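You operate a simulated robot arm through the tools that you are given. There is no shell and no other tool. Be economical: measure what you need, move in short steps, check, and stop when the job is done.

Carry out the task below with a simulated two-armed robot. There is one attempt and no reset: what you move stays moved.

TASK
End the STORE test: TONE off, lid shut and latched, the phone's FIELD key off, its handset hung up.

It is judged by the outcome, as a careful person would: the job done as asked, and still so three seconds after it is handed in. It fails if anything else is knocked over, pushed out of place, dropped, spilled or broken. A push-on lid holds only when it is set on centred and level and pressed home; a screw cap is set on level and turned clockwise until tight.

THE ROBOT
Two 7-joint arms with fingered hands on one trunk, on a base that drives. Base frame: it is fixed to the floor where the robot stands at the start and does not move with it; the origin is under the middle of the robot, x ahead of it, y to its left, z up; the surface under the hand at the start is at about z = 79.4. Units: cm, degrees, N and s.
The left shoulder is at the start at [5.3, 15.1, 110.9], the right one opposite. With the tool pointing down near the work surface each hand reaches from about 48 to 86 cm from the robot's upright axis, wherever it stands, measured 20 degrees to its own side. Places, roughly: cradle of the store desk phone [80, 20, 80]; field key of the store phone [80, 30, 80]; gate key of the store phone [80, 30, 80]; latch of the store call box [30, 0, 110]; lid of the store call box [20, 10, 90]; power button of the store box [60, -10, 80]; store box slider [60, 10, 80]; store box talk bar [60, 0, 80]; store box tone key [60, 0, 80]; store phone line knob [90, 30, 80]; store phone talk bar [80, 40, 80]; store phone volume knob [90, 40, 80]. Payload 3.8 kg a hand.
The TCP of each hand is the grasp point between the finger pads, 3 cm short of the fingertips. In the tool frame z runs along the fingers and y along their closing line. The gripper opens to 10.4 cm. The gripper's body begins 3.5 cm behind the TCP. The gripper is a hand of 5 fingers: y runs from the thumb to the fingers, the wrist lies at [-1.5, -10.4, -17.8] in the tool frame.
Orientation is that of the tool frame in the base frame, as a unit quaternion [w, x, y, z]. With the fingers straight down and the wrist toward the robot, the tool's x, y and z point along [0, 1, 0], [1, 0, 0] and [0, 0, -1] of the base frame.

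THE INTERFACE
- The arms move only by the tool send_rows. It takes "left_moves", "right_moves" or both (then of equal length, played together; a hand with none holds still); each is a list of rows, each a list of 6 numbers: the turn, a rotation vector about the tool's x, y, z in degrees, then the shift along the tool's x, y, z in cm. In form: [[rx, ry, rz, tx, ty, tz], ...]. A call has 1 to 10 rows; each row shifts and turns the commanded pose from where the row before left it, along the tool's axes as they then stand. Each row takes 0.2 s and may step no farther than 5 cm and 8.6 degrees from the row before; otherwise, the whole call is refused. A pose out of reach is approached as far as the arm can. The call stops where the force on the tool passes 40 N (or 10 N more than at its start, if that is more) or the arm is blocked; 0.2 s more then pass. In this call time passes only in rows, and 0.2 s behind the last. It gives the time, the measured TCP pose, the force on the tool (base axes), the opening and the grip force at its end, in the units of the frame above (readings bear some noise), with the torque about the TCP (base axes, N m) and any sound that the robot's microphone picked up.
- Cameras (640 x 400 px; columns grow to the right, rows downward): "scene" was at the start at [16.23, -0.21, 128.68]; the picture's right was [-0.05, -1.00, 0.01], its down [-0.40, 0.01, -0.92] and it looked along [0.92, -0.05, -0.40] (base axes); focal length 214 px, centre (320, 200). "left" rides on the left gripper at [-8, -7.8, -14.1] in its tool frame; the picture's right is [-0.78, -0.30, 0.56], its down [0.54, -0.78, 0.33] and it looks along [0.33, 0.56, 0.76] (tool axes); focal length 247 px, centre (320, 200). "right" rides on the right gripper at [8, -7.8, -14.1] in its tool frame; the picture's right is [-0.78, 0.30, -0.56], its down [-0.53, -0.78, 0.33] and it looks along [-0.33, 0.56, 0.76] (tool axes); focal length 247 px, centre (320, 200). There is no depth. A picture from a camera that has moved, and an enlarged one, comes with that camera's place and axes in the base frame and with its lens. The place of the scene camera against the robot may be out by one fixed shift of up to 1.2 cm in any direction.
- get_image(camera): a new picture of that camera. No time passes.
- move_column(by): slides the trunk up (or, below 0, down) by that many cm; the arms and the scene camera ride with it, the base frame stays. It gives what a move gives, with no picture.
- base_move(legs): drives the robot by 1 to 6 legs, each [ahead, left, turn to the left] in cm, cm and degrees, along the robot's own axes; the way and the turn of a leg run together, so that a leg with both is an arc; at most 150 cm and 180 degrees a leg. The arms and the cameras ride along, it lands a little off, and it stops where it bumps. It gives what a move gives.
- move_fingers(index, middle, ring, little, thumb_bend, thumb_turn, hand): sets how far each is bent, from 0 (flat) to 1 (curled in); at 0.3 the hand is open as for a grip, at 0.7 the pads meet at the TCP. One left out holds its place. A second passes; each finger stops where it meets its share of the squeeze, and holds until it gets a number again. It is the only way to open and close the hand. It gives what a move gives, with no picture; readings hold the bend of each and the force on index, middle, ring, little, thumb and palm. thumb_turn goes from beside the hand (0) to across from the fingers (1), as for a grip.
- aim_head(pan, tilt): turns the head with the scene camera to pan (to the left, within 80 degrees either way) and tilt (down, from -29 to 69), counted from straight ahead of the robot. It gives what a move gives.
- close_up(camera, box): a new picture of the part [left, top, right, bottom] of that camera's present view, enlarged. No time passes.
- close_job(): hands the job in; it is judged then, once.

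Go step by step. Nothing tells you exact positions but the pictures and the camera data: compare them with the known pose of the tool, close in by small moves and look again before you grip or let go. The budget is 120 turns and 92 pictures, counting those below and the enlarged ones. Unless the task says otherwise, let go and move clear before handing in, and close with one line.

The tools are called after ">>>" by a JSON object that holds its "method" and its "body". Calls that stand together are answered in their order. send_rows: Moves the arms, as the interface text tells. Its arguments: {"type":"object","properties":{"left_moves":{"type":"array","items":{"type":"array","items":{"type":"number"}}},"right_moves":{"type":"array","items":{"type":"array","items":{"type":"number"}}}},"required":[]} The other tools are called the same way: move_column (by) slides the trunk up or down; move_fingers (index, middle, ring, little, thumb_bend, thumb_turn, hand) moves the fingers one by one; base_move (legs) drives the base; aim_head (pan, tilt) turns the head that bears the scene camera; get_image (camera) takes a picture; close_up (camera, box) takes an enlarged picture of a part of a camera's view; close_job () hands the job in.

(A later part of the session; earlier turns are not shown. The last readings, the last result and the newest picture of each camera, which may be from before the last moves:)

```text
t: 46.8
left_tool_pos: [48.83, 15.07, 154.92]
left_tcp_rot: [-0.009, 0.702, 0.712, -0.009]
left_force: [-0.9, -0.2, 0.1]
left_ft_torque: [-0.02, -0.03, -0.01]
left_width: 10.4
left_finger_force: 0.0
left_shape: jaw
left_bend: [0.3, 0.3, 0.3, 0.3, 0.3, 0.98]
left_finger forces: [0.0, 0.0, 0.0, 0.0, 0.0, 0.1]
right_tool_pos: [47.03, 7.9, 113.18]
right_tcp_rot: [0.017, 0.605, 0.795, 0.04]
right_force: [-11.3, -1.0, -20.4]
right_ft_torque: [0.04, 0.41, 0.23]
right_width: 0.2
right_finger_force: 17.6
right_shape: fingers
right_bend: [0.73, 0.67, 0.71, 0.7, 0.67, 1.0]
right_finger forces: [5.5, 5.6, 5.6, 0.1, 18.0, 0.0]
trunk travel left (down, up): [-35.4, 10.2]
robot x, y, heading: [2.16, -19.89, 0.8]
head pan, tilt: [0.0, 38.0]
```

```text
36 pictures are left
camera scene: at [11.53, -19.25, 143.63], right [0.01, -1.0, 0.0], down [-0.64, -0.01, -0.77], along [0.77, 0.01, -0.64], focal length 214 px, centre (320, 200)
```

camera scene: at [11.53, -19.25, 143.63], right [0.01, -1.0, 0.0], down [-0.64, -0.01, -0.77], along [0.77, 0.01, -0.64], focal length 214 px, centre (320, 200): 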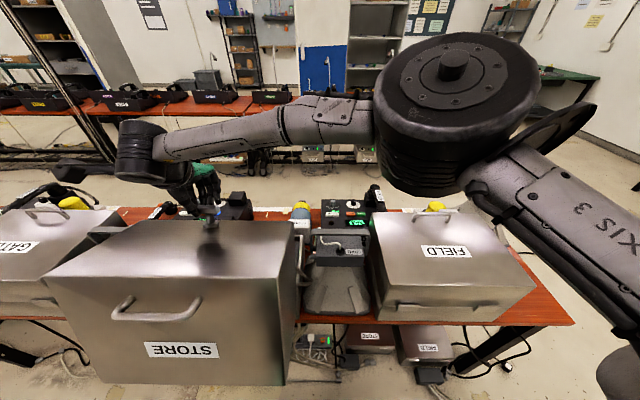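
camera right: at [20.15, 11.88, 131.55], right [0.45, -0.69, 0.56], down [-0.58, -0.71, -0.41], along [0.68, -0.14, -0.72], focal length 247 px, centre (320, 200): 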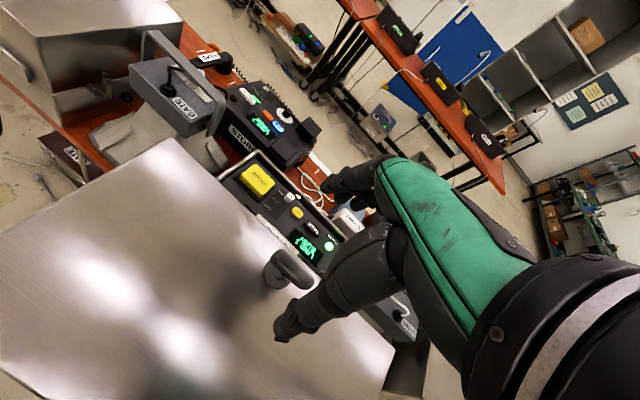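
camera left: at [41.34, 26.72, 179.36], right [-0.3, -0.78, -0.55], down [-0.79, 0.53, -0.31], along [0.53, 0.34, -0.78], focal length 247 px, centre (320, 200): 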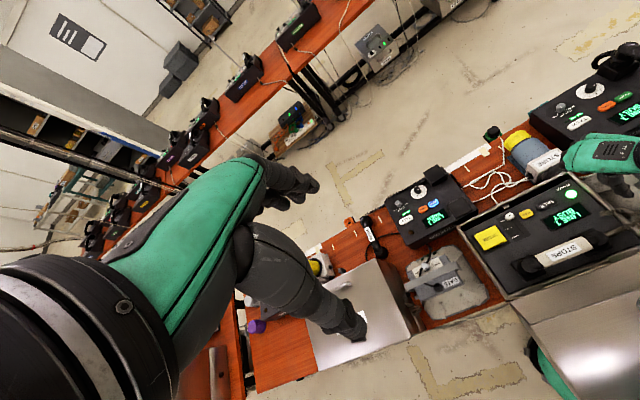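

The lid is up past 40° and following well. I'll continue over the top along the arc.

>>> {"method": "send_rows", "body": {"right_moves": [[0, 0, 0, -0.42, 1.37, 0.9], [0, 0, 0, -0.41, 1.4, 0.6], [0, 0, 0, -0.41, 1.39, 0.65], [0, 0, 0, -0.42, 1.38, 0.75]]}}

```text
t: 47.8
left_tool_pos: [48.71, 15.19, 154.96]
left_tcp_rot: [-0.008, 0.702, 0.712, -0.01]
left_force: [-0.3, -0.2, 1.1]
left_ft_torque: [0.01, -0.01, -0.02]
left_width: 10.37
left_finger_force: 0.1
left_shape: jaw
left_bend: [0.3, 0.3, 0.3, 0.3, 0.3, 0.98]
left_finger forces: [0.1, 0.0, 0.0, 0.1, 0.0, 0.0]
right_tool_pos: [53.16, 7.87, 110.92]
right_tcp_rot: [0.018, 0.605, 0.795, 0.042]
right_force: [-5.6, 2.2, -1.0]
right_ft_torque: [-0.03, 0.41, 0.33]
right_width: 0.22
right_finger_force: 23.9
right_shape: fingers
right_bend: [0.73, 0.66, 0.71, 0.7, 0.68, 1.0]
right_finger forces: [6.3, 9.8, 8.3, 0.1, 23.1, 0.0]
trunk travel left (down, up): [-35.4, 10.2]
robot x, y, heading: [1.97, -20.0, 0.9]
head pan, tilt: [0.0, 38.0]
```

>>> {"method": "send_rows", "body": {"right_moves": [[0, 0, 0, -0.65, 2.1, 1.45], [0, 0, 0, -0.57, 1.8, 1.54], [0, 0, 0, -0.57, 1.79, 1.74], [0, 0, 0, -0.58, 1.76, 2.04]]}}

>>> {"method": "get_image", "body": {"camera": "scene"}}

```text
t: 48.7
left_tool_pos: [48.59, 15.59, 154.98]
left_tcp_rot: [-0.009, 0.7, 0.714, -0.01]
left_force: [0.7, -0.4, 0.5]
left_ft_torque: [0.03, 0.01, 0.02]
left_width: 10.42
left_finger_force: 0.1
left_shape: jaw
left_bend: [0.3, 0.3, 0.3, 0.3, 0.3, 0.98]
left_finger forces: [0.0, 0.0, 0.0, 0.0, 0.0, 0.0]
right_tool_pos: [56.68, 7.32, 108.76]
right_tcp_rot: [0.009, 0.592, 0.804, 0.05]
right_force: [-1.4, 21.7, 4.1]
right_ft_torque: [0.42, 0.01, 0.46]
right_width: 0.17
right_finger_force: 32.2
right_shape: fingers
right_bend: [0.73, 0.62, 0.71, 0.7, 0.71, 1.0]
right_finger forces: [21.4, 9.0, 12.2, 0.0, 21.3, 0.1]
right hand out of reach, approached as far as the arm can: row 1, 2, 3, 4
trunk travel left (down, up): [-35.4, 10.2]
robot x, y, heading: [2.24, -19.74, 1.1]
head pan, tilt: [0.0, 38.0]
stopped in row 4 (right hand): the force on the tool passed its limit at 46 N (the readings are from after the stop); the commanded pose is now the measured one
```

```text
35 pictures are left
camera scene: at [11.55, -19.04, 143.64], right [0.02, -1.0, 0.0], down [-0.64, -0.01, -0.77], along [0.77, 0.01, -0.64], focal length 214 px, centre (320, 200)
```

scene: 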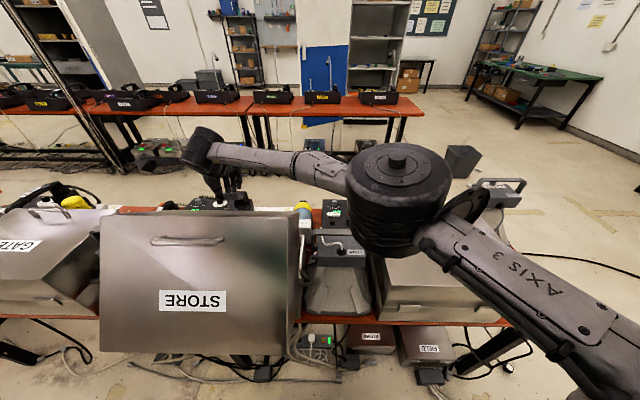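

The arm reached its limit at this yaw, with the lid nearly balanced. I'll loosen the grip slightly (still enclosing the bar) and yaw the hand toward the arm's own direction to regain reach.

>>> {"method": "move_fingers", "body": {"hand": "right", "index": 0.66, "middle": 0.62, "ring": 0.68, "thumb_bend": 0.67}}

>>> {"method": "send_rows", "body": {"right_moves": [[0, 0, -5, 0, 0, 0], [0, 0, -5, 0, 0, 0], [0, 0, -5, 0, 0, 0]]}}

```text
t: 49.7
left_tool_pos: [48.63, 15.89, 154.94]
left_tcp_rot: [-0.008, 0.7, 0.714, -0.011]
left_force: [0.1, 0.3, -1.3]
left_ft_torque: [0.03, -0.01, 0.0]
left_width: 10.42
left_finger_force: 0.0
left_shape: jaw
left_bend: [0.3, 0.3, 0.3, 0.3, 0.3, 0.98]
left_finger forces: [0.0, 0.0, 0.1, 0.1, 0.1, 0.0]
right_tool_pos: [57.07, 7.24, 108.61]
right_tcp_rot: [0.012, 0.596, 0.802, 0.046]
right_force: [-2.5, 20.7, 0.0]
right_ft_torque: [0.47, 0.06, 0.39]
right_width: 1.18
right_finger_force: 11.7
right_shape: fingers
right_bend: [0.65, 0.59, 0.66, 0.7, 0.67, 1.0]
right_finger forces: [18.6, 2.1, 2.4, 0.0, 0.0, 0.0]
trunk travel left (down, up): [-35.4, 10.2]
robot x, y, heading: [1.78, -19.93, 0.8]
head pan, tilt: [0.0, 38.0]
```

```text
t: 50.5
left_tool_pos: [48.66, 15.52, 154.88]
left_tcp_rot: [-0.009, 0.701, 0.713, -0.009]
left_force: [0.2, -0.1, -0.4]
left_ft_torque: [0.0, -0.03, -0.02]
left_width: 10.4
left_finger_force: 0.0
left_shape: jaw
left_bend: [0.3, 0.3, 0.3, 0.3, 0.3, 0.98]
left_finger forces: [0.0, 0.1, 0.1, 0.0, 0.1, 0.0]
right_tool_pos: [57.17, 6.81, 108.64]
right_tcp_rot: [0.019, 0.488, 0.872, 0.044]
right_force: [-4.7, 11.6, -2.0]
right_ft_torque: [0.25, 0.17, 0.17]
right_width: 1.51
right_finger_force: 6.6
right_shape: fingers
right_bend: [0.62, 0.6, 0.68, 0.7, 0.67, 1.0]
right_finger forces: [11.8, 1.4, 0.0, 0.1, 0.1, 0.1]
trunk travel left (down, up): [-35.4, 10.2]
robot x, y, heading: [2.39, -19.94, 0.9]
head pan, tilt: [0.0, 38.0]
```

>>> {"method": "send_rows", "body": {"right_moves": [[0, 0, 0, 0.05, 1.36, 0.94], [0, 0, 0, -0.59, 0.84, 1.08], [0, 0, 0, -0.54, 0.75, 1.07], [0, 0, 0, -0.54, 0.75, 1.07]]}}

>>> {"method": "get_image", "body": {"camera": "scene"}}

>>> {"method": "get_image", "body": {"camera": "right"}}

```text
t: 51.5
left_tool_pos: [48.58, 15.63, 154.88]
left_tcp_rot: [-0.009, 0.7, 0.714, -0.01]
left_force: [0.4, 0.0, 0.3]
left_ft_torque: [0.0, 0.0, -0.01]
left_width: 10.42
left_finger_force: 0.1
left_shape: jaw
left_bend: [0.3, 0.3, 0.3, 0.3, 0.3, 0.98]
left_finger forces: [0.0, 0.0, 0.0, 0.0, 0.1, 0.1]
right_tool_pos: [59.51, 6.47, 106.44]
right_tcp_rot: [0.019, 0.488, 0.871, 0.045]
right_force: [1.8, 10.2, 5.3]
right_ft_torque: [0.27, -0.15, 0.14]
right_width: 2.01
right_finger_force: 6.0
right_shape: fingers
right_bend: [0.58, 0.6, 0.68, 0.7, 0.67, 1.0]
right_finger forces: [9.3, 2.8, 0.1, 0.0, 0.0, 0.0]
right hand out of reach, approached as far as the arm can: row 2, 3, 4
trunk travel left (down, up): [-35.4, 10.2]
robot x, y, heading: [2.15, -19.93, 1.0]
head pan, tilt: [0.0, 38.0]
```

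```text
34 pictures are left
camera scene: at [11.6, -18.99, 143.64], right [0.02, -1.0, 0.0], down [-0.64, -0.01, -0.77], along [0.77, 0.01, -0.64], focal length 214 px, centre (320, 200)
```

scene: 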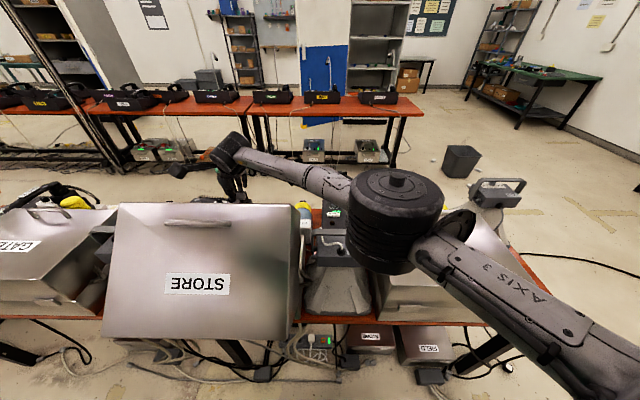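

```text
33 pictures are left
camera right: at [47.73, 8.37, 119.72], right [0.62, -0.54, 0.57], down [-0.35, -0.84, -0.41], along [0.71, 0.05, -0.71], focal length 247 px, centre (320, 200)
```

right: 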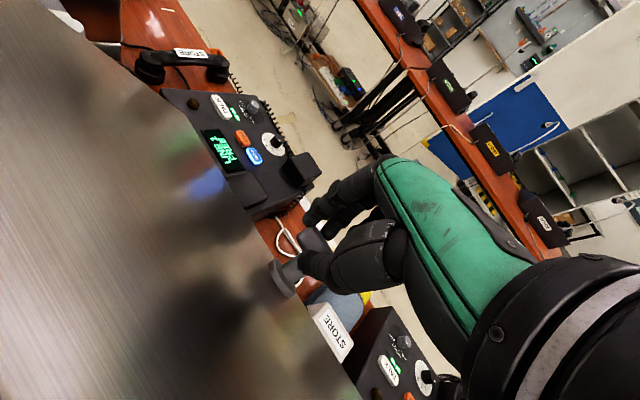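

The lid is just past balance and leaning into my fingers, but the arm is at its limit again. With the lid off my side, I can advance the base and lower the trunk in small alternating steps to follow the arc.

>>> {"method": "move_column", "body": {"by": -0.8}}

>>> {"method": "base_move", "body": {"legs": [[2, 0, 0]]}}

>>> {"method": "move_column", "body": {"by": -1.0}}

```text
t: 52.1
left_tool_pos: [48.91, 15.38, 154.08]
left_tcp_rot: [-0.009, 0.701, 0.713, -0.011]
left_force: [0.2, -0.8, -0.7]
left_ft_torque: [0.0, 0.03, 0.0]
left_width: 10.42
left_finger_force: 0.0
left_shape: jaw
left_bend: [0.3, 0.3, 0.3, 0.3, 0.3, 0.98]
left_finger forces: [0.0, 0.1, 0.0, 0.0, 0.1, 0.1]
right_tool_pos: [59.97, 6.18, 105.45]
right_tcp_rot: [0.019, 0.488, 0.871, 0.045]
right_force: [13.3, 10.6, 14.3]
right_ft_torque: [0.27, -0.71, 0.16]
right_width: 2.41
right_finger_force: 11.1
right_shape: fingers
right_bend: [0.55, 0.57, 0.65, 0.7, 0.67, 1.0]
right_finger forces: [9.1, 8.6, 5.7, 0.1, 0.0, 0.0]
trunk travel left (down, up): [-34.6, 11.0]
robot x, y, heading: [2.06, -19.55, 0.9]
head pan, tilt: [0.0, 38.0]
```

```text
t: 52.9
left_tool_pos: [50.04, 15.14, 154.48]
left_tcp_rot: [-0.007, 0.701, 0.713, -0.008]
left_force: [-0.7, 0.1, 1.0]
left_ft_torque: [0.02, -0.03, -0.01]
left_width: 10.41
left_finger_force: 0.0
left_shape: jaw
left_bend: [0.3, 0.3, 0.3, 0.3, 0.3, 0.98]
left_finger forces: [0.0, 0.0, 0.1, 0.1, 0.0, 0.1]
right_tool_pos: [61.35, 6.04, 105.74]
right_tcp_rot: [0.021, 0.49, 0.87, 0.044]
right_force: [-0.9, 0.5, 0.4]
right_ft_torque: [-0.04, -0.05, -0.02]
right_width: 1.01
right_finger_force: 0.1
right_shape: fingers
right_bend: [0.66, 0.62, 0.68, 0.7, 0.67, 1.0]
right_finger forces: [0.1, 0.2, 0.1, 0.0, 0.0, 0.1]
trunk travel left (down, up): [-34.6, 11.0]
robot x, y, heading: [3.96, -19.72, 1.0]
head pan, tilt: [0.0, 38.0]
```

```text
t: 53.5
left_tool_pos: [50.5, 15.33, 153.16]
left_tcp_rot: [-0.008, 0.701, 0.713, -0.009]
left_force: [-0.7, 0.5, 1.8]
left_ft_torque: [0.0, -0.01, 0.0]
left_width: 10.39
left_finger_force: 0.1
left_shape: jaw
left_bend: [0.3, 0.3, 0.3, 0.3, 0.3, 0.98]
left_finger forces: [0.0, 0.0, 0.0, 0.1, 0.0, 0.1]
right_tool_pos: [61.71, 6.1, 104.55]
right_tcp_rot: [0.019, 0.489, 0.871, 0.042]
right_force: [-0.4, -0.1, 0.1]
right_ft_torque: [-0.01, 0.04, -0.03]
right_width: 0.95
right_finger_force: 0.0
right_shape: fingers
right_bend: [0.66, 0.62, 0.68, 0.7, 0.67, 1.0]
right_finger forces: [0.0, 0.0, 0.1, 0.0, 0.0, 0.0]
trunk travel left (down, up): [-33.6, 12.0]
robot x, y, heading: [4.2, -19.89, 1.0]
head pan, tilt: [0.0, 38.0]
```

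>>> {"method": "get_image", "body": {"camera": "scene"}}

>>> {"method": "get_image", "body": {"camera": "right"}}

```text
32 pictures are left
camera scene: at [13.89, -19.16, 141.67], right [0.02, -1.0, 0.0], down [-0.65, -0.01, -0.76], along [0.76, 0.01, -0.65], focal length 214 px, centre (320, 200)
```

scene: 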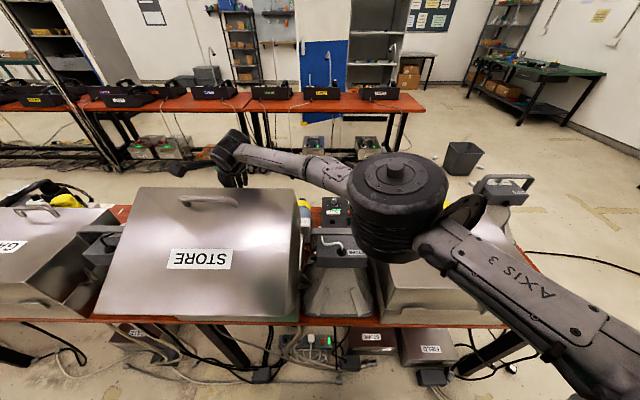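

```text
31 pictures are left
camera right: at [49.87, 8.1, 117.8], right [0.61, -0.54, 0.58], down [-0.36, -0.84, -0.41], along [0.7, 0.04, -0.71], focal length 247 px, centre (320, 200)
```

right: 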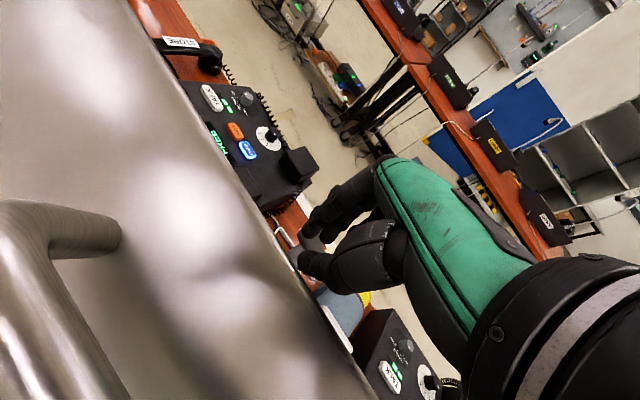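

The forces are zero and the lid stands still at roughly 30° open, so its hinge holds by friction. I'll open the fingers, lift off, and then press the lid down from above.

>>> {"method": "move_fingers", "body": {"hand": "right", "index": 0.4, "middle": 0.4, "ring": 0.4, "little": 0.4}}

>>> {"method": "send_rows", "body": {"right_moves": [[0, 0, 0, 0, 0.3, -2.5], [0, 0, 0, 0, 0.3, -3], [0, 0, 0, 0, 0, -4], [0, 0, 0, 0, 0, -4]]}}

>>> {"method": "get_image", "body": {"camera": "right"}}

```text
t: 54.5
left_tool_pos: [50.76, 15.13, 153.25]
left_tcp_rot: [-0.009, 0.701, 0.713, -0.009]
left_force: [0.2, 0.2, -0.1]
left_ft_torque: [0.01, 0.0, -0.02]
left_width: 10.41
left_finger_force: 0.0
left_shape: jaw
left_bend: [0.3, 0.3, 0.3, 0.3, 0.3, 0.98]
left_finger forces: [0.0, 0.0, 0.1, 0.0, 0.0, 0.0]
right_tool_pos: [61.96, 5.9, 104.45]
right_tcp_rot: [0.019, 0.489, 0.871, 0.043]
right_force: [2.9, -1.2, 2.4]
right_ft_torque: [0.0, 0.19, 0.08]
right_width: 4.2
right_finger_force: 2.4
right_shape: fingers
right_bend: [0.4, 0.4, 0.4, 0.4, 0.67, 1.0]
right_finger forces: [0.0, 0.0, 0.0, 0.0, 4.8, 0.0]
trunk travel left (down, up): [-33.6, 12.0]
robot x, y, heading: [4.1, -19.94, 0.9]
head pan, tilt: [0.0, 38.0]
```

```text
t: 55.5
left_tool_pos: [50.63, 15.19, 153.19]
left_tcp_rot: [-0.009, 0.701, 0.713, -0.009]
left_force: [-1.0, 0.0, -0.1]
left_ft_torque: [-0.01, -0.05, -0.01]
left_width: 10.41
left_finger_force: 0.1
left_shape: jaw
left_bend: [0.3, 0.3, 0.3, 0.3, 0.3, 0.98]
left_finger forces: [0.0, 0.0, 0.0, 0.0, 0.0, 0.0]
right_tool_pos: [61.14, 5.58, 118.02]
right_tcp_rot: [0.02, 0.49, 0.87, 0.043]
right_force: [0.6, -0.6, 0.2]
right_ft_torque: [-0.03, -0.01, 0.01]
right_width: 4.26
right_finger_force: 0.0
right_shape: fingers
right_bend: [0.4, 0.4, 0.4, 0.4, 0.67, 1.0]
right_finger forces: [0.0, 0.0, 0.0, 0.0, 0.0, 0.0]
trunk travel left (down, up): [-33.6, 12.0]
robot x, y, heading: [4.11, -19.64, 0.8]
head pan, tilt: [0.0, 38.0]
```

```text
30 pictures are left
camera right: at [49.34, 7.6, 131.31], right [0.61, -0.54, 0.58], down [-0.36, -0.84, -0.41], along [0.7, 0.04, -0.71], focal length 247 px, centre (320, 200)
```

right: 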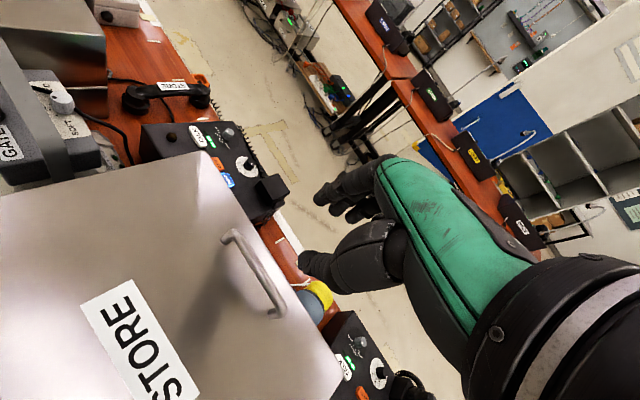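

>>> {"method": "get_image", "body": {"camera": "scene"}}

```text
29 pictures are left
camera scene: at [13.88, -19.26, 141.69], right [0.02, -1.0, 0.0], down [-0.65, -0.01, -0.76], along [0.76, 0.01, -0.65], focal length 214 px, centre (320, 200)
```

scene: 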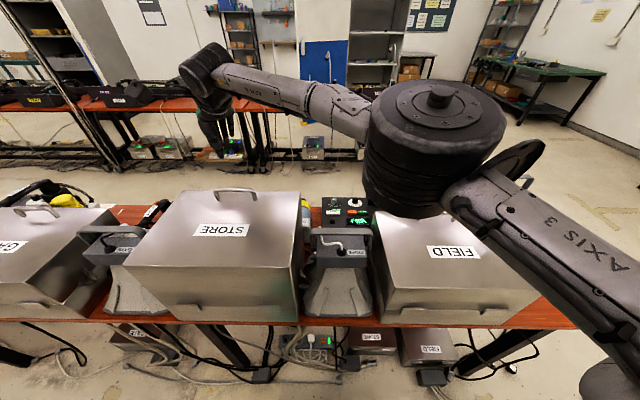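

The lid has settled down, apparently shut. I'll look closely at its far edge and at the neighbours' latches for comparison.

>>> {"method": "move_column", "body": {"by": 11.5}}

>>> {"method": "close_up", "body": {"camera": "scene", "box": [0, 180, 310, 320]}}

>>> {"method": "get_image", "body": {"camera": "left"}}

```text
t: 56.9
left_tool_pos: [50.58, 15.37, 164.72]
left_tcp_rot: [-0.009, 0.701, 0.713, -0.009]
left_force: [0.1, 0.2, -0.9]
left_ft_torque: [0.02, -0.01, -0.01]
left_width: 10.4
left_finger_force: 0.1
left_shape: jaw
left_bend: [0.3, 0.3, 0.3, 0.3, 0.3, 0.98]
left_finger forces: [0.1, 0.1, 0.0, 0.0, 0.1, 0.0]
right_tool_pos: [61.09, 5.43, 129.46]
right_tcp_rot: [0.02, 0.49, 0.871, 0.044]
right_force: [-0.2, 0.2, 0.4]
right_ft_torque: [-0.01, 0.0, -0.02]
right_width: 4.26
right_finger_force: 0.1
right_shape: fingers
right_bend: [0.4, 0.4, 0.4, 0.4, 0.67, 1.0]
right_finger forces: [0.1, 0.1, 0.0, 0.1, 0.1, 0.0]
trunk travel left (down, up): [-45.1, 0.5]
robot x, y, heading: [3.96, -19.8, 0.9]
head pan, tilt: [0.0, 38.0]
```

```text
2.06 times, centred on (155, 250) of scene
camera zoom: at [12.25, -19.25, 153.74], right [0.02, -1.0, 0.0], down [-0.62, -0.01, -0.79], along [0.79, 0.01, -0.62], focal length 443 px, centre (661, 97)
```

zoom: 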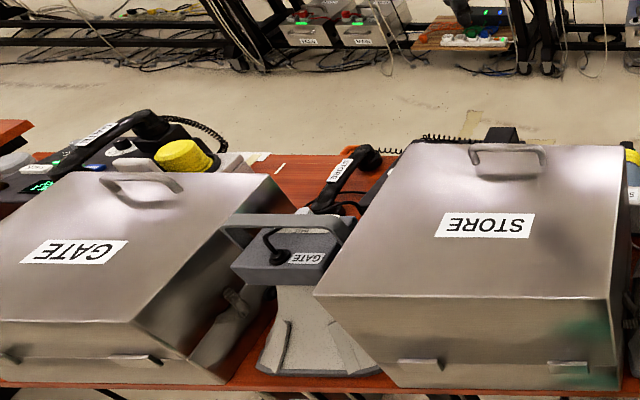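

```text
27 pictures are left
camera left: at [43.41, 7.14, 179.09], right [-0.3, -0.78, -0.55], down [-0.79, 0.52, -0.31], along [0.53, 0.34, -0.78], focal length 247 px, centre (320, 200)
```

left: 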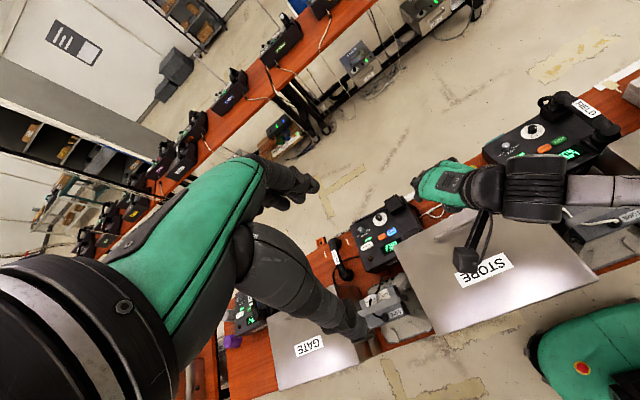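

The lid looks down but may not be fully home. I'll move the hand over the front of the lid, right of the handle, to press it with the fingertips.

>>> {"method": "move_fingers", "body": {"hand": "right", "thumb_bend": 0.4}}

>>> {"method": "send_rows", "body": {"right_moves": [[0, 0, 0, -1.2, -2.0, 3.4], [0, 0, 0, -1.2, -2.0, 3.4], [0, 0, 0, -1.2, -2.0, 3.4], [0, 0, 0, -1.2, -2.0, 3.4], [0, 0, 0, -1.2, -2.0, 3.4], [0, 0, 0, -1.2, -2.0, 3.0]]}}

>>> {"method": "get_image", "body": {"camera": "right"}}

```text
t: 57.9
left_tool_pos: [50.7, 15.28, 164.71]
left_tcp_rot: [-0.009, 0.701, 0.713, -0.01]
left_force: [0.2, 0.6, 0.1]
left_ft_torque: [-0.05, 0.02, 0.0]
left_width: 10.42
left_finger_force: 0.1
left_shape: jaw
left_bend: [0.3, 0.3, 0.3, 0.3, 0.3, 0.98]
left_finger forces: [0.0, 0.0, 0.0, 0.0, 0.0, 0.1]
right_tool_pos: [61.06, 5.49, 129.52]
right_tcp_rot: [0.02, 0.49, 0.871, 0.045]
right_force: [-0.1, 0.3, -0.3]
right_ft_torque: [-0.01, 0.02, -0.02]
right_width: 7.75
right_finger_force: 0.0
right_shape: fingers
right_bend: [0.4, 0.4, 0.4, 0.4, 0.4, 0.99]
right_finger forces: [0.0, 0.0, 0.0, 0.1, 0.1, 0.1]
trunk travel left (down, up): [-45.1, 0.5]
robot x, y, heading: [3.9, -19.87, 1.2]
head pan, tilt: [0.0, 38.0]
```

```text
t: 59.3
left_tool_pos: [50.64, 15.13, 164.81]
left_tcp_rot: [-0.009, 0.701, 0.713, -0.009]
left_force: [-0.2, -0.5, 0.5]
left_ft_torque: [0.02, 0.02, 0.01]
left_width: 10.39
left_finger_force: 0.0
left_shape: jaw
left_bend: [0.3, 0.3, 0.3, 0.3, 0.3, 0.98]
left_finger forces: [0.0, 0.0, 0.0, 0.0, 0.0, 0.0]
right_tool_pos: [56.42, -5.81, 108.41]
right_tcp_rot: [0.021, 0.489, 0.871, 0.044]
right_force: [-0.1, 0.2, -0.8]
right_ft_torque: [-0.02, 0.0, -0.01]
right_width: 7.75
right_finger_force: 0.1
right_shape: fingers
right_bend: [0.4, 0.4, 0.4, 0.4, 0.4, 0.99]
right_finger forces: [0.0, 0.0, 0.0, 0.0, 0.1, 0.0]
trunk travel left (down, up): [-45.1, 0.5]
robot x, y, heading: [4.12, -19.97, 1.0]
head pan, tilt: [0.0, 38.0]
```

```text
26 pictures are left
camera right: at [44.63, -3.81, 121.71], right [0.61, -0.54, 0.58], down [-0.36, -0.84, -0.41], along [0.71, 0.05, -0.71], focal length 247 px, centre (320, 200)
```

right: 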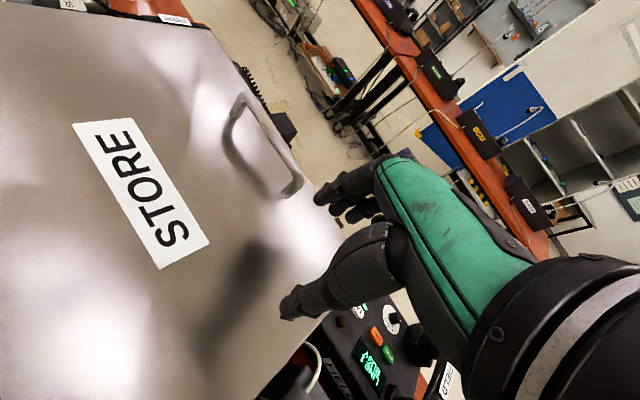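

>>> {"method": "send_rows", "body": {"right_moves": [[0, 0, 0, 0, -0.1, 1.2], [0, 0, 0, 0, -0.1, 1.2], [0, 0, 0, 0, -0.1, 1.2], [0, 0, 0, 0, -0.1, 1.0], [0, 0, 0, 0, -0.05, 0.7], [0, 0, 0, 0, -0.05, 0.7]]}}

```text
t: 60.7
left_tool_pos: [50.29, 15.13, 164.68]
left_tcp_rot: [-0.009, 0.701, 0.713, -0.009]
left_force: [-0.4, -0.8, 0.8]
left_ft_torque: [0.03, 0.01, 0.0]
left_width: 10.41
left_finger_force: 0.1
left_shape: jaw
left_bend: [0.3, 0.3, 0.3, 0.3, 0.3, 0.98]
left_finger forces: [0.0, 0.1, 0.1, 0.0, 0.0, 0.0]
right_tool_pos: [56.59, -5.27, 103.52]
right_tcp_rot: [0.022, 0.49, 0.87, 0.053]
right_force: [0.0, 0.3, 9.5]
right_ft_torque: [-0.24, 0.47, 0.0]
right_width: 8.12
right_finger_force: 5.0
right_shape: fingers
right_bend: [0.4, 0.4, 0.4, 0.4, 0.38, 0.99]
right_finger forces: [0.0, 0.0, 0.1, 0.1, 10.0, 0.0]
trunk travel left (down, up): [-45.1, 0.5]
robot x, y, heading: [4.12, -20.18, 0.9]
head pan, tilt: [0.0, 38.0]
stopped in row 6 (right hand): the force on the tool passed its limit at 46 N (the readings are from after the stop); the commanded pose is now the measured one
```

The lid is solid under a 46 N press (top at about z 100, level), so it's shut. I'll lift the hand, drive left and a bit forward — useful for the phone too — and find a view of the latch on the far face.

>>> {"method": "send_rows", "body": {"right_moves": [[0, 0, 0, 0, 0, -4], [0, 0, 0, 0, 0, -4.5], [0, 0, 0, 0, 0, -4.5], [0, 0, 0, 0, -1, -4.5], [0, 0, 0, 0, -2, -4.5]]}}

>>> {"method": "base_move", "body": {"legs": [[0, 42, 0], [9, 0, 0]]}}

>>> {"method": "get_image", "body": {"camera": "scene"}}

>>> {"method": "get_image", "body": {"camera": "left"}}

```text
t: 61.9
left_tool_pos: [50.46, 15.27, 164.89]
left_tcp_rot: [-0.008, 0.701, 0.713, -0.008]
left_force: [-0.8, 0.0, -0.3]
left_ft_torque: [-0.05, -0.01, -0.04]
left_width: 10.4
left_finger_force: 0.1
left_shape: jaw
left_bend: [0.3, 0.3, 0.3, 0.3, 0.3, 0.98]
left_finger forces: [0.1, 0.0, 0.0, 0.0, 0.0, 0.1]
right_tool_pos: [52.3, -8.71, 124.86]
right_tcp_rot: [0.022, 0.489, 0.87, 0.052]
right_force: [-1.0, -0.2, 0.1]
right_ft_torque: [0.0, -0.02, -0.01]
right_width: 7.8
right_finger_force: 0.1
right_shape: fingers
right_bend: [0.4, 0.4, 0.4, 0.4, 0.4, 0.99]
right_finger forces: [0.0, 0.0, 0.0, 0.1, 0.0, 0.0]
trunk travel left (down, up): [-45.1, 0.5]
robot x, y, heading: [3.77, -19.94, 0.9]
head pan, tilt: [0.0, 38.0]
```

```text
t: 65.2
left_tool_pos: [57.09, 57.96, 165.22]
left_tcp_rot: [-0.005, 0.697, 0.717, -0.006]
left_force: [-0.8, -0.9, 0.1]
left_ft_torque: [0.02, -0.04, 0.05]
left_width: 10.38
left_finger_force: 0.0
left_shape: jaw
left_bend: [0.3, 0.3, 0.3, 0.3, 0.3, 0.98]
left_finger forces: [0.0, 0.0, 0.1, 0.0, 0.0, 0.0]
right_tool_pos: [59.37, 34.15, 125.22]
right_tcp_rot: [0.025, 0.485, 0.873, 0.054]
right_force: [-1.2, 0.5, -0.5]
right_ft_torque: [-0.04, -0.05, 0.0]
right_width: 7.8
right_finger_force: 0.0
right_shape: fingers
right_bend: [0.4, 0.4, 0.4, 0.4, 0.4, 0.99]
right_finger forces: [0.0, 0.0, 0.1, 0.1, 0.0, 0.1]
trunk travel left (down, up): [-45.1, 0.5]
robot x, y, heading: [12.19, 22.87, 1.3]
head pan, tilt: [0.0, 38.0]
```

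```text
25 pictures are left
camera scene: at [19.05, 23.17, 153.78], right [0.02, -1.0, 0.0], down [-0.61, -0.01, -0.79], along [0.79, 0.02, -0.61], focal length 214 px, centre (320, 200)
```

scene: 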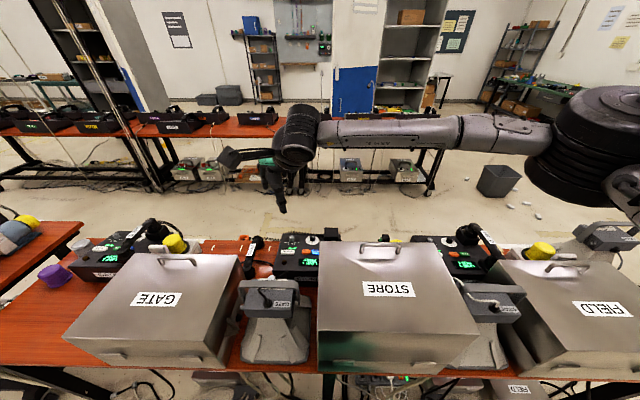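

```text
24 pictures are left
camera left: at [49.71, 49.78, 179.45], right [-0.28, -0.78, -0.55], down [-0.8, 0.51, -0.32], along [0.53, 0.35, -0.77], focal length 247 px, centre (320, 200)
```

left: 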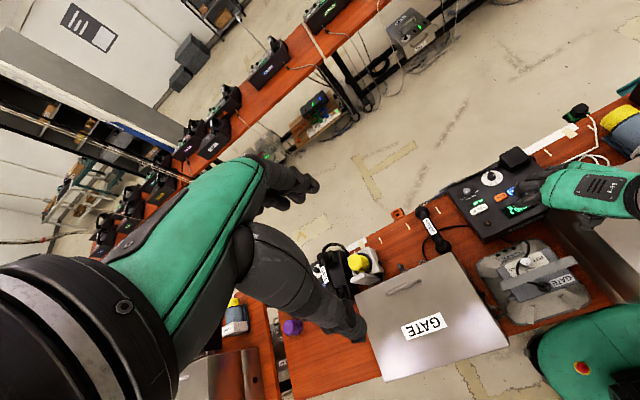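

The robot is now at y≈23. I'll move the right hand back out of the way and use the left wrist camera, yawed to look right, to see the latch on the lid's far face.

>>> {"method": "send_rows", "body": {"right_moves": [[0, 0, 0, -3.8, -2.4, -0.3], [0, 0, 0, -3.8, -2.4, -0.3], [0, 0, 0, -3.8, -2.4, -0.3], [0, 0, 0, -3.8, -2.4, -0.3], [0, 0, 0, -3.8, -2.4, -0.3], [0, 0, 0, -3.8, -2.4, -0.3]], "left_moves": [[0, 0, 0, 0, 0, 4.8], [0, 0, 0, 0, 0, 4.8], [0, 0, 0, 0, 0, 4.8], [0, 0, 0, 0, 0, 4.8], [0, 0, 0, 0, 0, 4.8], [0, 0, 0, 0, 0, 4.8]]}}

>>> {"method": "send_rows", "body": {"left_moves": [[0, 0, 8, 0, 2, 1], [0, 0, 8, 0, 2, 1], [0, 0, 8, 0, 2, 1], [0, 0, 8, 1, 2, 1], [0, 0, 8, 1, 2, 1], [0, 0, 8, 1, 2, 1], [0, 0, 8, 1, 2, 1], [0, 0, 8, 1, 2, 1], [0, 0, 8, 1, 2, 1]]}}

```text
t: 66.6
left_tool_pos: [57.39, 57.72, 136.22]
left_tcp_rot: [-0.008, 0.698, 0.716, -0.008]
left_force: [0.0, 0.5, -0.3]
left_ft_torque: [-0.02, -0.01, -0.04]
left_width: 10.4
left_finger_force: 0.1
left_shape: jaw
left_bend: [0.3, 0.3, 0.3, 0.3, 0.3, 0.98]
left_finger forces: [0.0, 0.0, 0.1, 0.0, 0.0, 0.0]
right_tool_pos: [59.7, 7.11, 124.78]
right_tcp_rot: [0.023, 0.485, 0.873, 0.052]
right_force: [0.4, 0.3, 0.7]
right_ft_torque: [0.0, 0.02, 0.0]
right_width: 7.78
right_finger_force: 0.1
right_shape: fingers
right_bend: [0.4, 0.4, 0.4, 0.4, 0.4, 0.99]
right_finger forces: [0.0, 0.0, 0.0, 0.1, 0.0, 0.0]
trunk travel left (down, up): [-45.1, 0.5]
robot x, y, heading: [12.06, 22.53, 1.2]
head pan, tilt: [0.0, 38.0]
```

```text
t: 68.6
left_tool_pos: [70.44, 53.17, 126.94]
left_tcp_rot: [-0.001, 0.986, 0.168, -0.011]
left_force: [-0.4, -0.6, 0.0]
left_ft_torque: [0.0, -0.01, 0.03]
left_width: 10.38
left_finger_force: 0.0
left_shape: jaw
left_bend: [0.3, 0.3, 0.3, 0.3, 0.3, 0.98]
left_finger forces: [0.0, 0.0, 0.1, 0.0, 0.0, 0.0]
left hand out of reach, approached as far as the arm can: row 8, 9
right_tool_pos: [59.86, 7.31, 124.7]
right_tcp_rot: [0.022, 0.485, 0.873, 0.052]
right_force: [0.3, 0.2, -0.1]
right_ft_torque: [-0.02, -0.04, 0.0]
right_width: 7.78
right_finger_force: 0.1
right_shape: fingers
right_bend: [0.4, 0.4, 0.4, 0.4, 0.4, 0.99]
right_finger forces: [0.0, 0.1, 0.0, 0.1, 0.0, 0.1]
trunk travel left (down, up): [-45.1, 0.5]
robot x, y, heading: [11.76, 22.26, 1.2]
head pan, tilt: [0.0, 38.0]
```

>>> {"method": "get_image", "body": {"camera": "left"}}

```text
23 pictures are left
camera left: at [60.76, 57.82, 141.21], right [-0.84, 0.02, -0.54], down [0.24, 0.91, -0.34], along [0.48, -0.41, -0.77], focal length 247 px, centre (320, 200)
```

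left: 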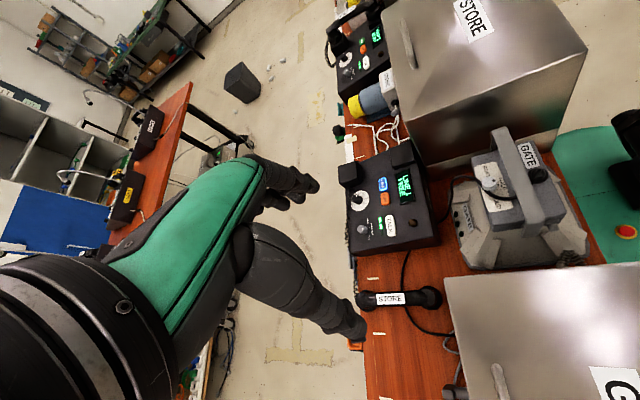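

>>> {"method": "close_up", "body": {"camera": "left", "box": [330, 0, 600, 180]}}

```text
2.22 times, centred on (465, 90) of left
camera zoom: at [60.76, 57.82, 141.21], right [-0.84, 0.02, -0.54], down [0.24, 0.91, -0.34], along [0.48, -0.41, -0.77], focal length 549 px, centre (-2, 444)
```

zoom: 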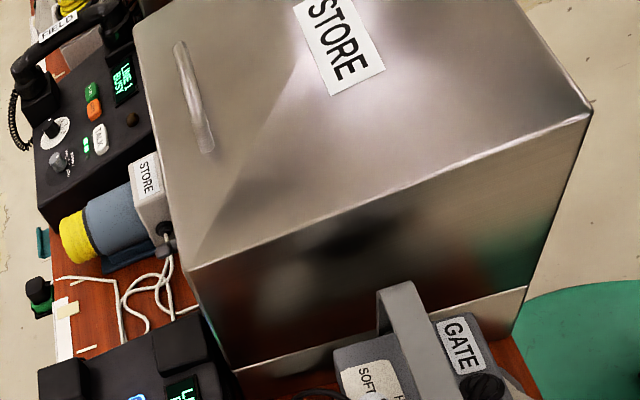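

The top is level at z≈100 front and back, so the lid is down. The latch sits low on the far face; I'll move the left camera further ahead to see it.

>>> {"method": "send_rows", "body": {"left_moves": [[0, 0, 0, 1.6, 3.6, 1.2], [0, 0, 0, 1.6, 3.6, 1.2], [0, 0, 0, 1.6, 3.6, 1.2], [0, 0, 0, 1.6, 3.6, 1.2]]}}

>>> {"method": "get_image", "body": {"camera": "left"}}

```text
t: 69.6
left_tool_pos: [69.81, 42.91, 123.06]
left_tcp_rot: [-0.002, 0.986, 0.169, -0.011]
left_force: [-0.2, -0.4, 0.1]
left_ft_torque: [-0.02, -0.01, 0.0]
left_width: 10.4
left_finger_force: 0.0
left_shape: jaw
left_bend: [0.3, 0.3, 0.3, 0.3, 0.3, 0.98]
left_finger forces: [0.0, 0.1, 0.0, 0.0, 0.1, 0.0]
left hand out of reach, approached as far as the arm can: row 1, 2, 3, 4
right_tool_pos: [59.93, 7.13, 124.71]
right_tcp_rot: [0.021, 0.486, 0.872, 0.051]
right_force: [-0.3, 0.5, -0.2]
right_ft_torque: [0.01, -0.02, 0.0]
right_width: 7.8
right_finger_force: 0.1
right_shape: fingers
right_bend: [0.4, 0.4, 0.4, 0.4, 0.4, 0.99]
right_finger forces: [0.0, 0.0, 0.2, 0.1, 0.0, 0.0]
trunk travel left (down, up): [-45.1, 0.5]
robot x, y, heading: [12.06, 22.53, 1.4]
head pan, tilt: [0.0, 38.0]
```

```text
21 pictures are left
camera left: at [60.08, 47.58, 137.36], right [-0.84, 0.02, -0.54], down [0.24, 0.91, -0.34], along [0.48, -0.41, -0.77], focal length 247 px, centre (320, 200)
```

left: 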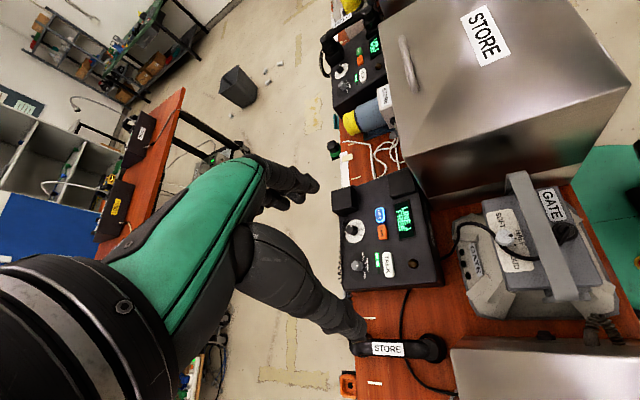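

I'll tilt the right hand instead so its camera looks straight down in front of the lid.

>>> {"method": "send_rows", "body": {"right_moves": [[8, 0, 0, 0, 2.5, 0], [8, 0, 0, 0, 2.5, -0.5], [8, 0, 0, 0, 2.5, -1], [8, 0, 0, 0, 2.5, -1.5], [8, 0, 0, 0, 2, -2], [8, 0, 0, 0, 2, -2]]}}

>>> {"method": "get_image", "body": {"camera": "right"}}

```text
t: 71.0
left_tool_pos: [69.82, 42.93, 123.04]
left_tcp_rot: [-0.002, 0.985, 0.169, -0.011]
left_force: [0.1, -0.4, -1.3]
left_ft_torque: [0.02, -0.01, -0.02]
left_width: 10.39
left_finger_force: 0.0
left_shape: jaw
left_bend: [0.3, 0.3, 0.3, 0.3, 0.3, 0.98]
left_finger forces: [0.0, 0.0, 0.1, 0.0, 0.0, 0.2]
right_tool_pos: [68.7, 12.66, 126.62]
right_tcp_rot: [-0.114, 0.473, 0.852, -0.19]
right_force: [-0.5, -0.1, 0.5]
right_ft_torque: [0.01, -0.01, 0.01]
right_width: 7.8
right_finger_force: 0.1
right_shape: fingers
right_bend: [0.4, 0.4, 0.4, 0.4, 0.4, 0.99]
right_finger forces: [0.0, 0.0, 0.1, 0.0, 0.0, 0.0]
right hand out of reach, approached as far as the arm can: row 5, 6
trunk travel left (down, up): [-45.1, 0.5]
robot x, y, heading: [11.79, 22.93, 1.4]
head pan, tilt: [0.0, 38.0]
```

```text
20 pictures are left
camera right: at [63.74, 18.87, 142.75], right [0.84, -0.4, 0.36], down [-0.43, -0.9, 0.03], along [0.32, -0.18, -0.93], focal length 247 px, centre (320, 200)
```

right: 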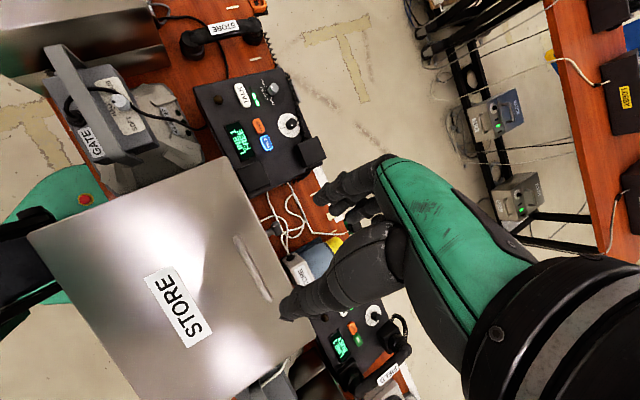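

>>> {"method": "close_up", "body": {"camera": "right", "box": [220, 180, 340, 280]}}

```text
4.00 times, centred on (280, 230) of right
camera zoom: at [63.74, 18.87, 142.75], right [0.84, -0.4, 0.36], down [-0.43, -0.9, 0.03], along [0.32, -0.18, -0.93], focal length 988 px, centre (480, 80)
```

zoom: 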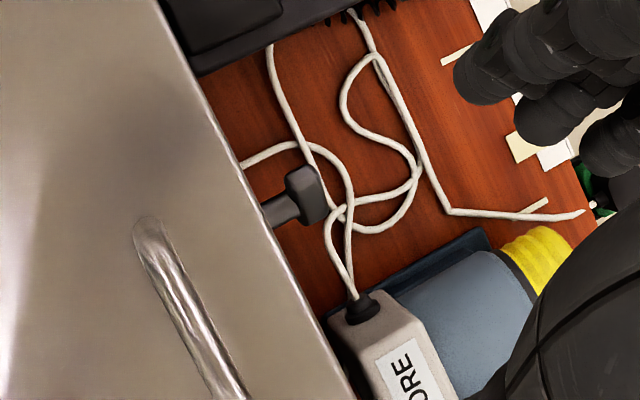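

The latch is visible now: its bar seems turned to nearly upright (it was lying along y when open), perhaps twisted while I guided it. I need a closer, more frontal look, so I'll lower the trunk and tilt further.

>>> {"method": "move_column", "body": {"by": -12}}

>>> {"method": "send_rows", "body": {"right_moves": [[8, 0, 0, 0, 2, -1], [8, 0, 0, 0, 2, -1], [0, 0, 0, 0, 2, -1], [0, 0, 0, -2, 2, -1]]}}

>>> {"method": "get_image", "body": {"camera": "right"}}

```text
t: 72.5
left_tool_pos: [69.81, 43.1, 110.95]
left_tcp_rot: [-0.002, 0.986, 0.169, -0.012]
left_force: [0.0, 0.5, 0.0]
left_ft_torque: [0.01, 0.01, 0.0]
left_width: 10.43
left_finger_force: 0.1
left_shape: jaw
left_bend: [0.3, 0.3, 0.3, 0.3, 0.3, 0.98]
left_finger forces: [0.1, 0.0, 0.1, 0.0, 0.1, 0.0]
right_tool_pos: [68.74, 12.94, 114.62]
right_tcp_rot: [-0.113, 0.473, 0.853, -0.191]
right_force: [-1.1, -0.2, -0.4]
right_ft_torque: [0.01, -0.02, -0.02]
right_width: 7.75
right_finger_force: 0.0
right_shape: fingers
right_bend: [0.4, 0.4, 0.4, 0.4, 0.4, 0.99]
right_finger forces: [0.0, 0.1, 0.0, 0.1, 0.0, 0.1]
trunk travel left (down, up): [-33.1, 12.5]
robot x, y, heading: [11.83, 23.03, 1.4]
head pan, tilt: [0.0, 38.0]
```

```text
t: 73.5
left_tool_pos: [69.95, 42.99, 111.01]
left_tcp_rot: [-0.001, 0.985, 0.17, -0.012]
left_force: [0.5, 0.3, -0.4]
left_ft_torque: [0.02, -0.01, 0.03]
left_width: 10.42
left_finger_force: 0.1
left_shape: jaw
left_bend: [0.3, 0.3, 0.3, 0.3, 0.3, 0.98]
left_finger forces: [0.0, 0.1, 0.0, 0.0, 0.0, 0.1]
right_tool_pos: [69.71, 13.54, 114.5]
right_tcp_rot: [-0.113, 0.473, 0.853, -0.19]
right_force: [0.7, -0.1, 0.2]
right_ft_torque: [0.01, 0.0, -0.01]
right_width: 7.82
right_finger_force: 0.2
right_shape: fingers
right_bend: [0.4, 0.4, 0.4, 0.4, 0.4, 0.99]
right_finger forces: [0.0, 0.0, 0.0, 0.0, 0.0, 0.0]
right hand out of reach, approached as far as the arm can: row 1, 2, 3, 4
trunk travel left (down, up): [-33.1, 12.5]
robot x, y, heading: [11.83, 22.61, 1.3]
head pan, tilt: [0.0, 38.0]
```

```text
18 pictures are left
camera right: at [64.86, 19.65, 130.66], right [0.84, -0.4, 0.36], down [-0.43, -0.9, 0.03], along [0.32, -0.18, -0.93], focal length 247 px, centre (320, 200)
```

right: 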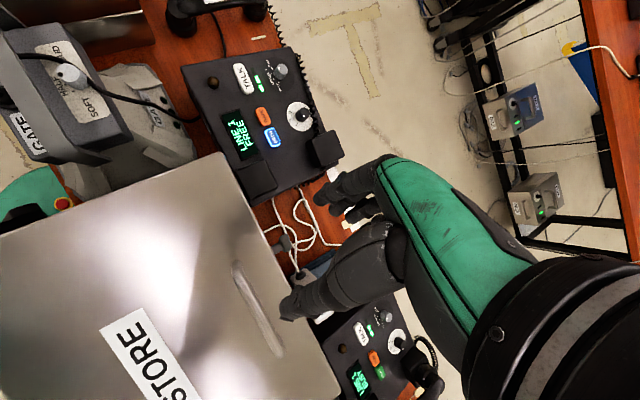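

>>> {"method": "close_up", "body": {"camera": "right", "box": [255, 215, 325, 265]}}

```text
8.00 times, centred on (290, 240) of right
camera zoom: at [64.86, 19.65, 130.66], right [0.84, -0.4, 0.36], down [-0.43, -0.9, 0.03], along [0.32, -0.18, -0.93], focal length 1976 px, centre (560, -120)
```

zoom: 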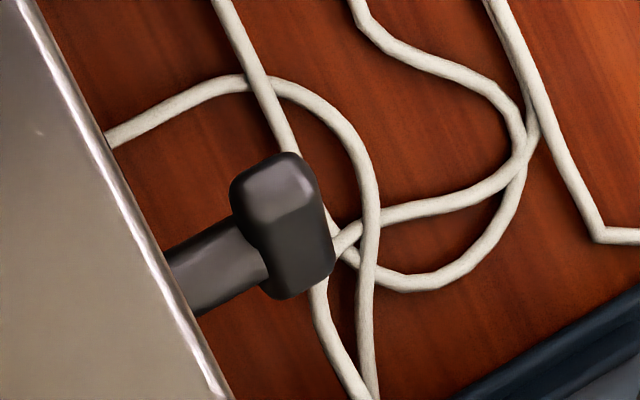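

From this view the bar is about 30° short of upright, its left end raised, so the turn looks incomplete. I'll bring the left hand in from the left with a pointing index finger to push the bar's top end to the right; first clearing the right hand away.

>>> {"method": "send_rows", "body": {"right_moves": [[0, 0, 0, -2.35, -3.9, 0.7], [0, 0, 0, -2.35, -3.9, 0.7], [0, 0, 0, -2.35, -3.9, 0.7], [0, 0, 0, -2.35, -3.9, 0.7], [0, 0, 0, -2.35, -3.9, 0.7], [0, 0, 0, -2.35, -3.9, 0.7]]}}

>>> {"method": "move_fingers", "body": {"hand": "left", "index": 0.42, "middle": 1, "ring": 1, "little": 1, "thumb_bend": 0.85}}

>>> {"method": "send_rows", "body": {"left_moves": [[0, 0, 0, -1.0, 4.0, 0], [0, 0, 0, -1.0, 4.0, 0], [0, 0, 0, -1.0, 4.0, 0], [0, 0, 0, -1.0, 4.0, 0], [0, 0, 0, -1.0, 4.0, 0], [0, 0, 0, -1.0, 4.0, 0]]}}

>>> {"method": "get_image", "body": {"camera": "left"}}

```text
t: 74.9
left_tool_pos: [69.8, 42.86, 111.16]
left_tcp_rot: [-0.003, 0.986, 0.169, -0.011]
left_force: [-0.4, 0.3, 0.0]
left_ft_torque: [0.0, -0.05, 0.0]
left_width: 10.44
left_finger_force: 0.1
left_shape: jaw
left_bend: [0.3, 0.3, 0.3, 0.3, 0.3, 0.98]
left_finger forces: [0.0, 0.1, 0.1, 0.0, 0.0, 0.0]
right_tool_pos: [59.53, -2.69, 117.11]
right_tcp_rot: [-0.112, 0.478, 0.849, -0.193]
right_force: [-0.9, 0.1, -0.2]
right_ft_torque: [0.01, -0.04, 0.01]
right_width: 7.76
right_finger_force: 0.1
right_shape: fingers
right_bend: [0.4, 0.4, 0.4, 0.4, 0.4, 0.99]
right_finger forces: [0.0, 0.0, 0.1, 0.1, 0.0, 0.1]
right hand out of reach, approached as far as the arm can: row 3, 4, 5, 6
trunk travel left (down, up): [-33.1, 12.5]
robot x, y, heading: [12.09, 22.65, 1.5]
head pan, tilt: [0.0, 38.0]
```

```text
t: 75.9
left_tool_pos: [69.97, 43.05, 111.08]
left_tcp_rot: [-0.002, 0.985, 0.17, -0.012]
left_force: [0.5, 0.0, 0.6]
left_ft_torque: [0.02, -0.01, 0.0]
left_width: 1.58
left_finger_force: 0.0
left_shape: fingers
left_bend: [0.42, 1.0, 1.0, 1.0, 0.85, 0.98]
left_finger forces: [0.0, 0.0, 0.0, 0.0, 0.0, 0.0]
right_tool_pos: [59.73, -2.62, 116.86]
right_tcp_rot: [-0.113, 0.479, 0.849, -0.194]
right_force: [0.4, 0.5, 0.5]
right_ft_torque: [0.02, -0.01, 0.02]
right_width: 7.78
right_finger_force: 0.2
right_shape: fingers
right_bend: [0.4, 0.4, 0.4, 0.4, 0.4, 0.99]
right_finger forces: [0.1, 0.1, 0.0, 0.0, 0.0, 0.1]
trunk travel left (down, up): [-33.1, 12.5]
robot x, y, heading: [11.78, 22.8, 1.3]
head pan, tilt: [0.0, 38.0]
```

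```text
t: 77.3
left_tool_pos: [62.54, 25.41, 112.75]
left_tcp_rot: [-0.001, 0.986, 0.169, -0.012]
left_force: [0.0, 0.5, -0.2]
left_ft_torque: [-0.02, 0.01, -0.01]
left_width: 1.6
left_finger_force: 0.1
left_shape: fingers
left_bend: [0.42, 1.0, 1.0, 1.0, 0.85, 0.98]
left_finger forces: [0.0, 0.0, 0.0, 0.1, 0.0, 0.1]
left hand out of reach, approached as far as the arm can: row 2, 3, 4, 5, 6
right_tool_pos: [59.62, -2.54, 116.99]
right_tcp_rot: [-0.111, 0.478, 0.85, -0.194]
right_force: [-0.6, 0.7, 0.2]
right_ft_torque: [0.01, 0.0, -0.02]
right_width: 7.78
right_finger_force: 0.1
right_shape: fingers
right_bend: [0.4, 0.4, 0.4, 0.4, 0.4, 0.99]
right_finger forces: [0.1, 0.1, 0.0, 0.0, 0.0, 0.1]
trunk travel left (down, up): [-33.1, 12.5]
robot x, y, heading: [11.84, 22.38, 1.4]
head pan, tilt: [0.0, 38.0]
```

```text
16 pictures are left
camera left: at [52.72, 30.18, 127.04], right [-0.84, 0.02, -0.54], down [0.24, 0.91, -0.34], along [0.48, -0.41, -0.77], focal length 247 px, centre (320, 200)
```

left: 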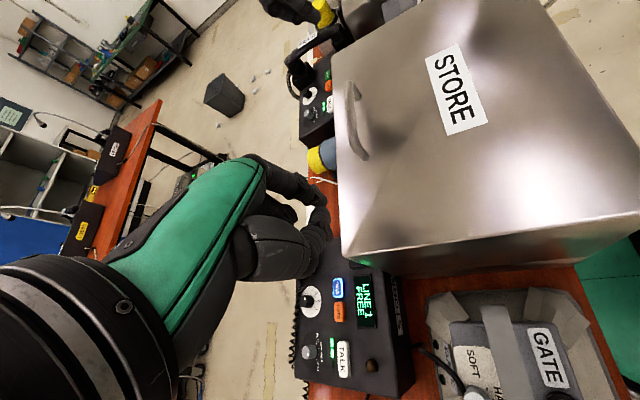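

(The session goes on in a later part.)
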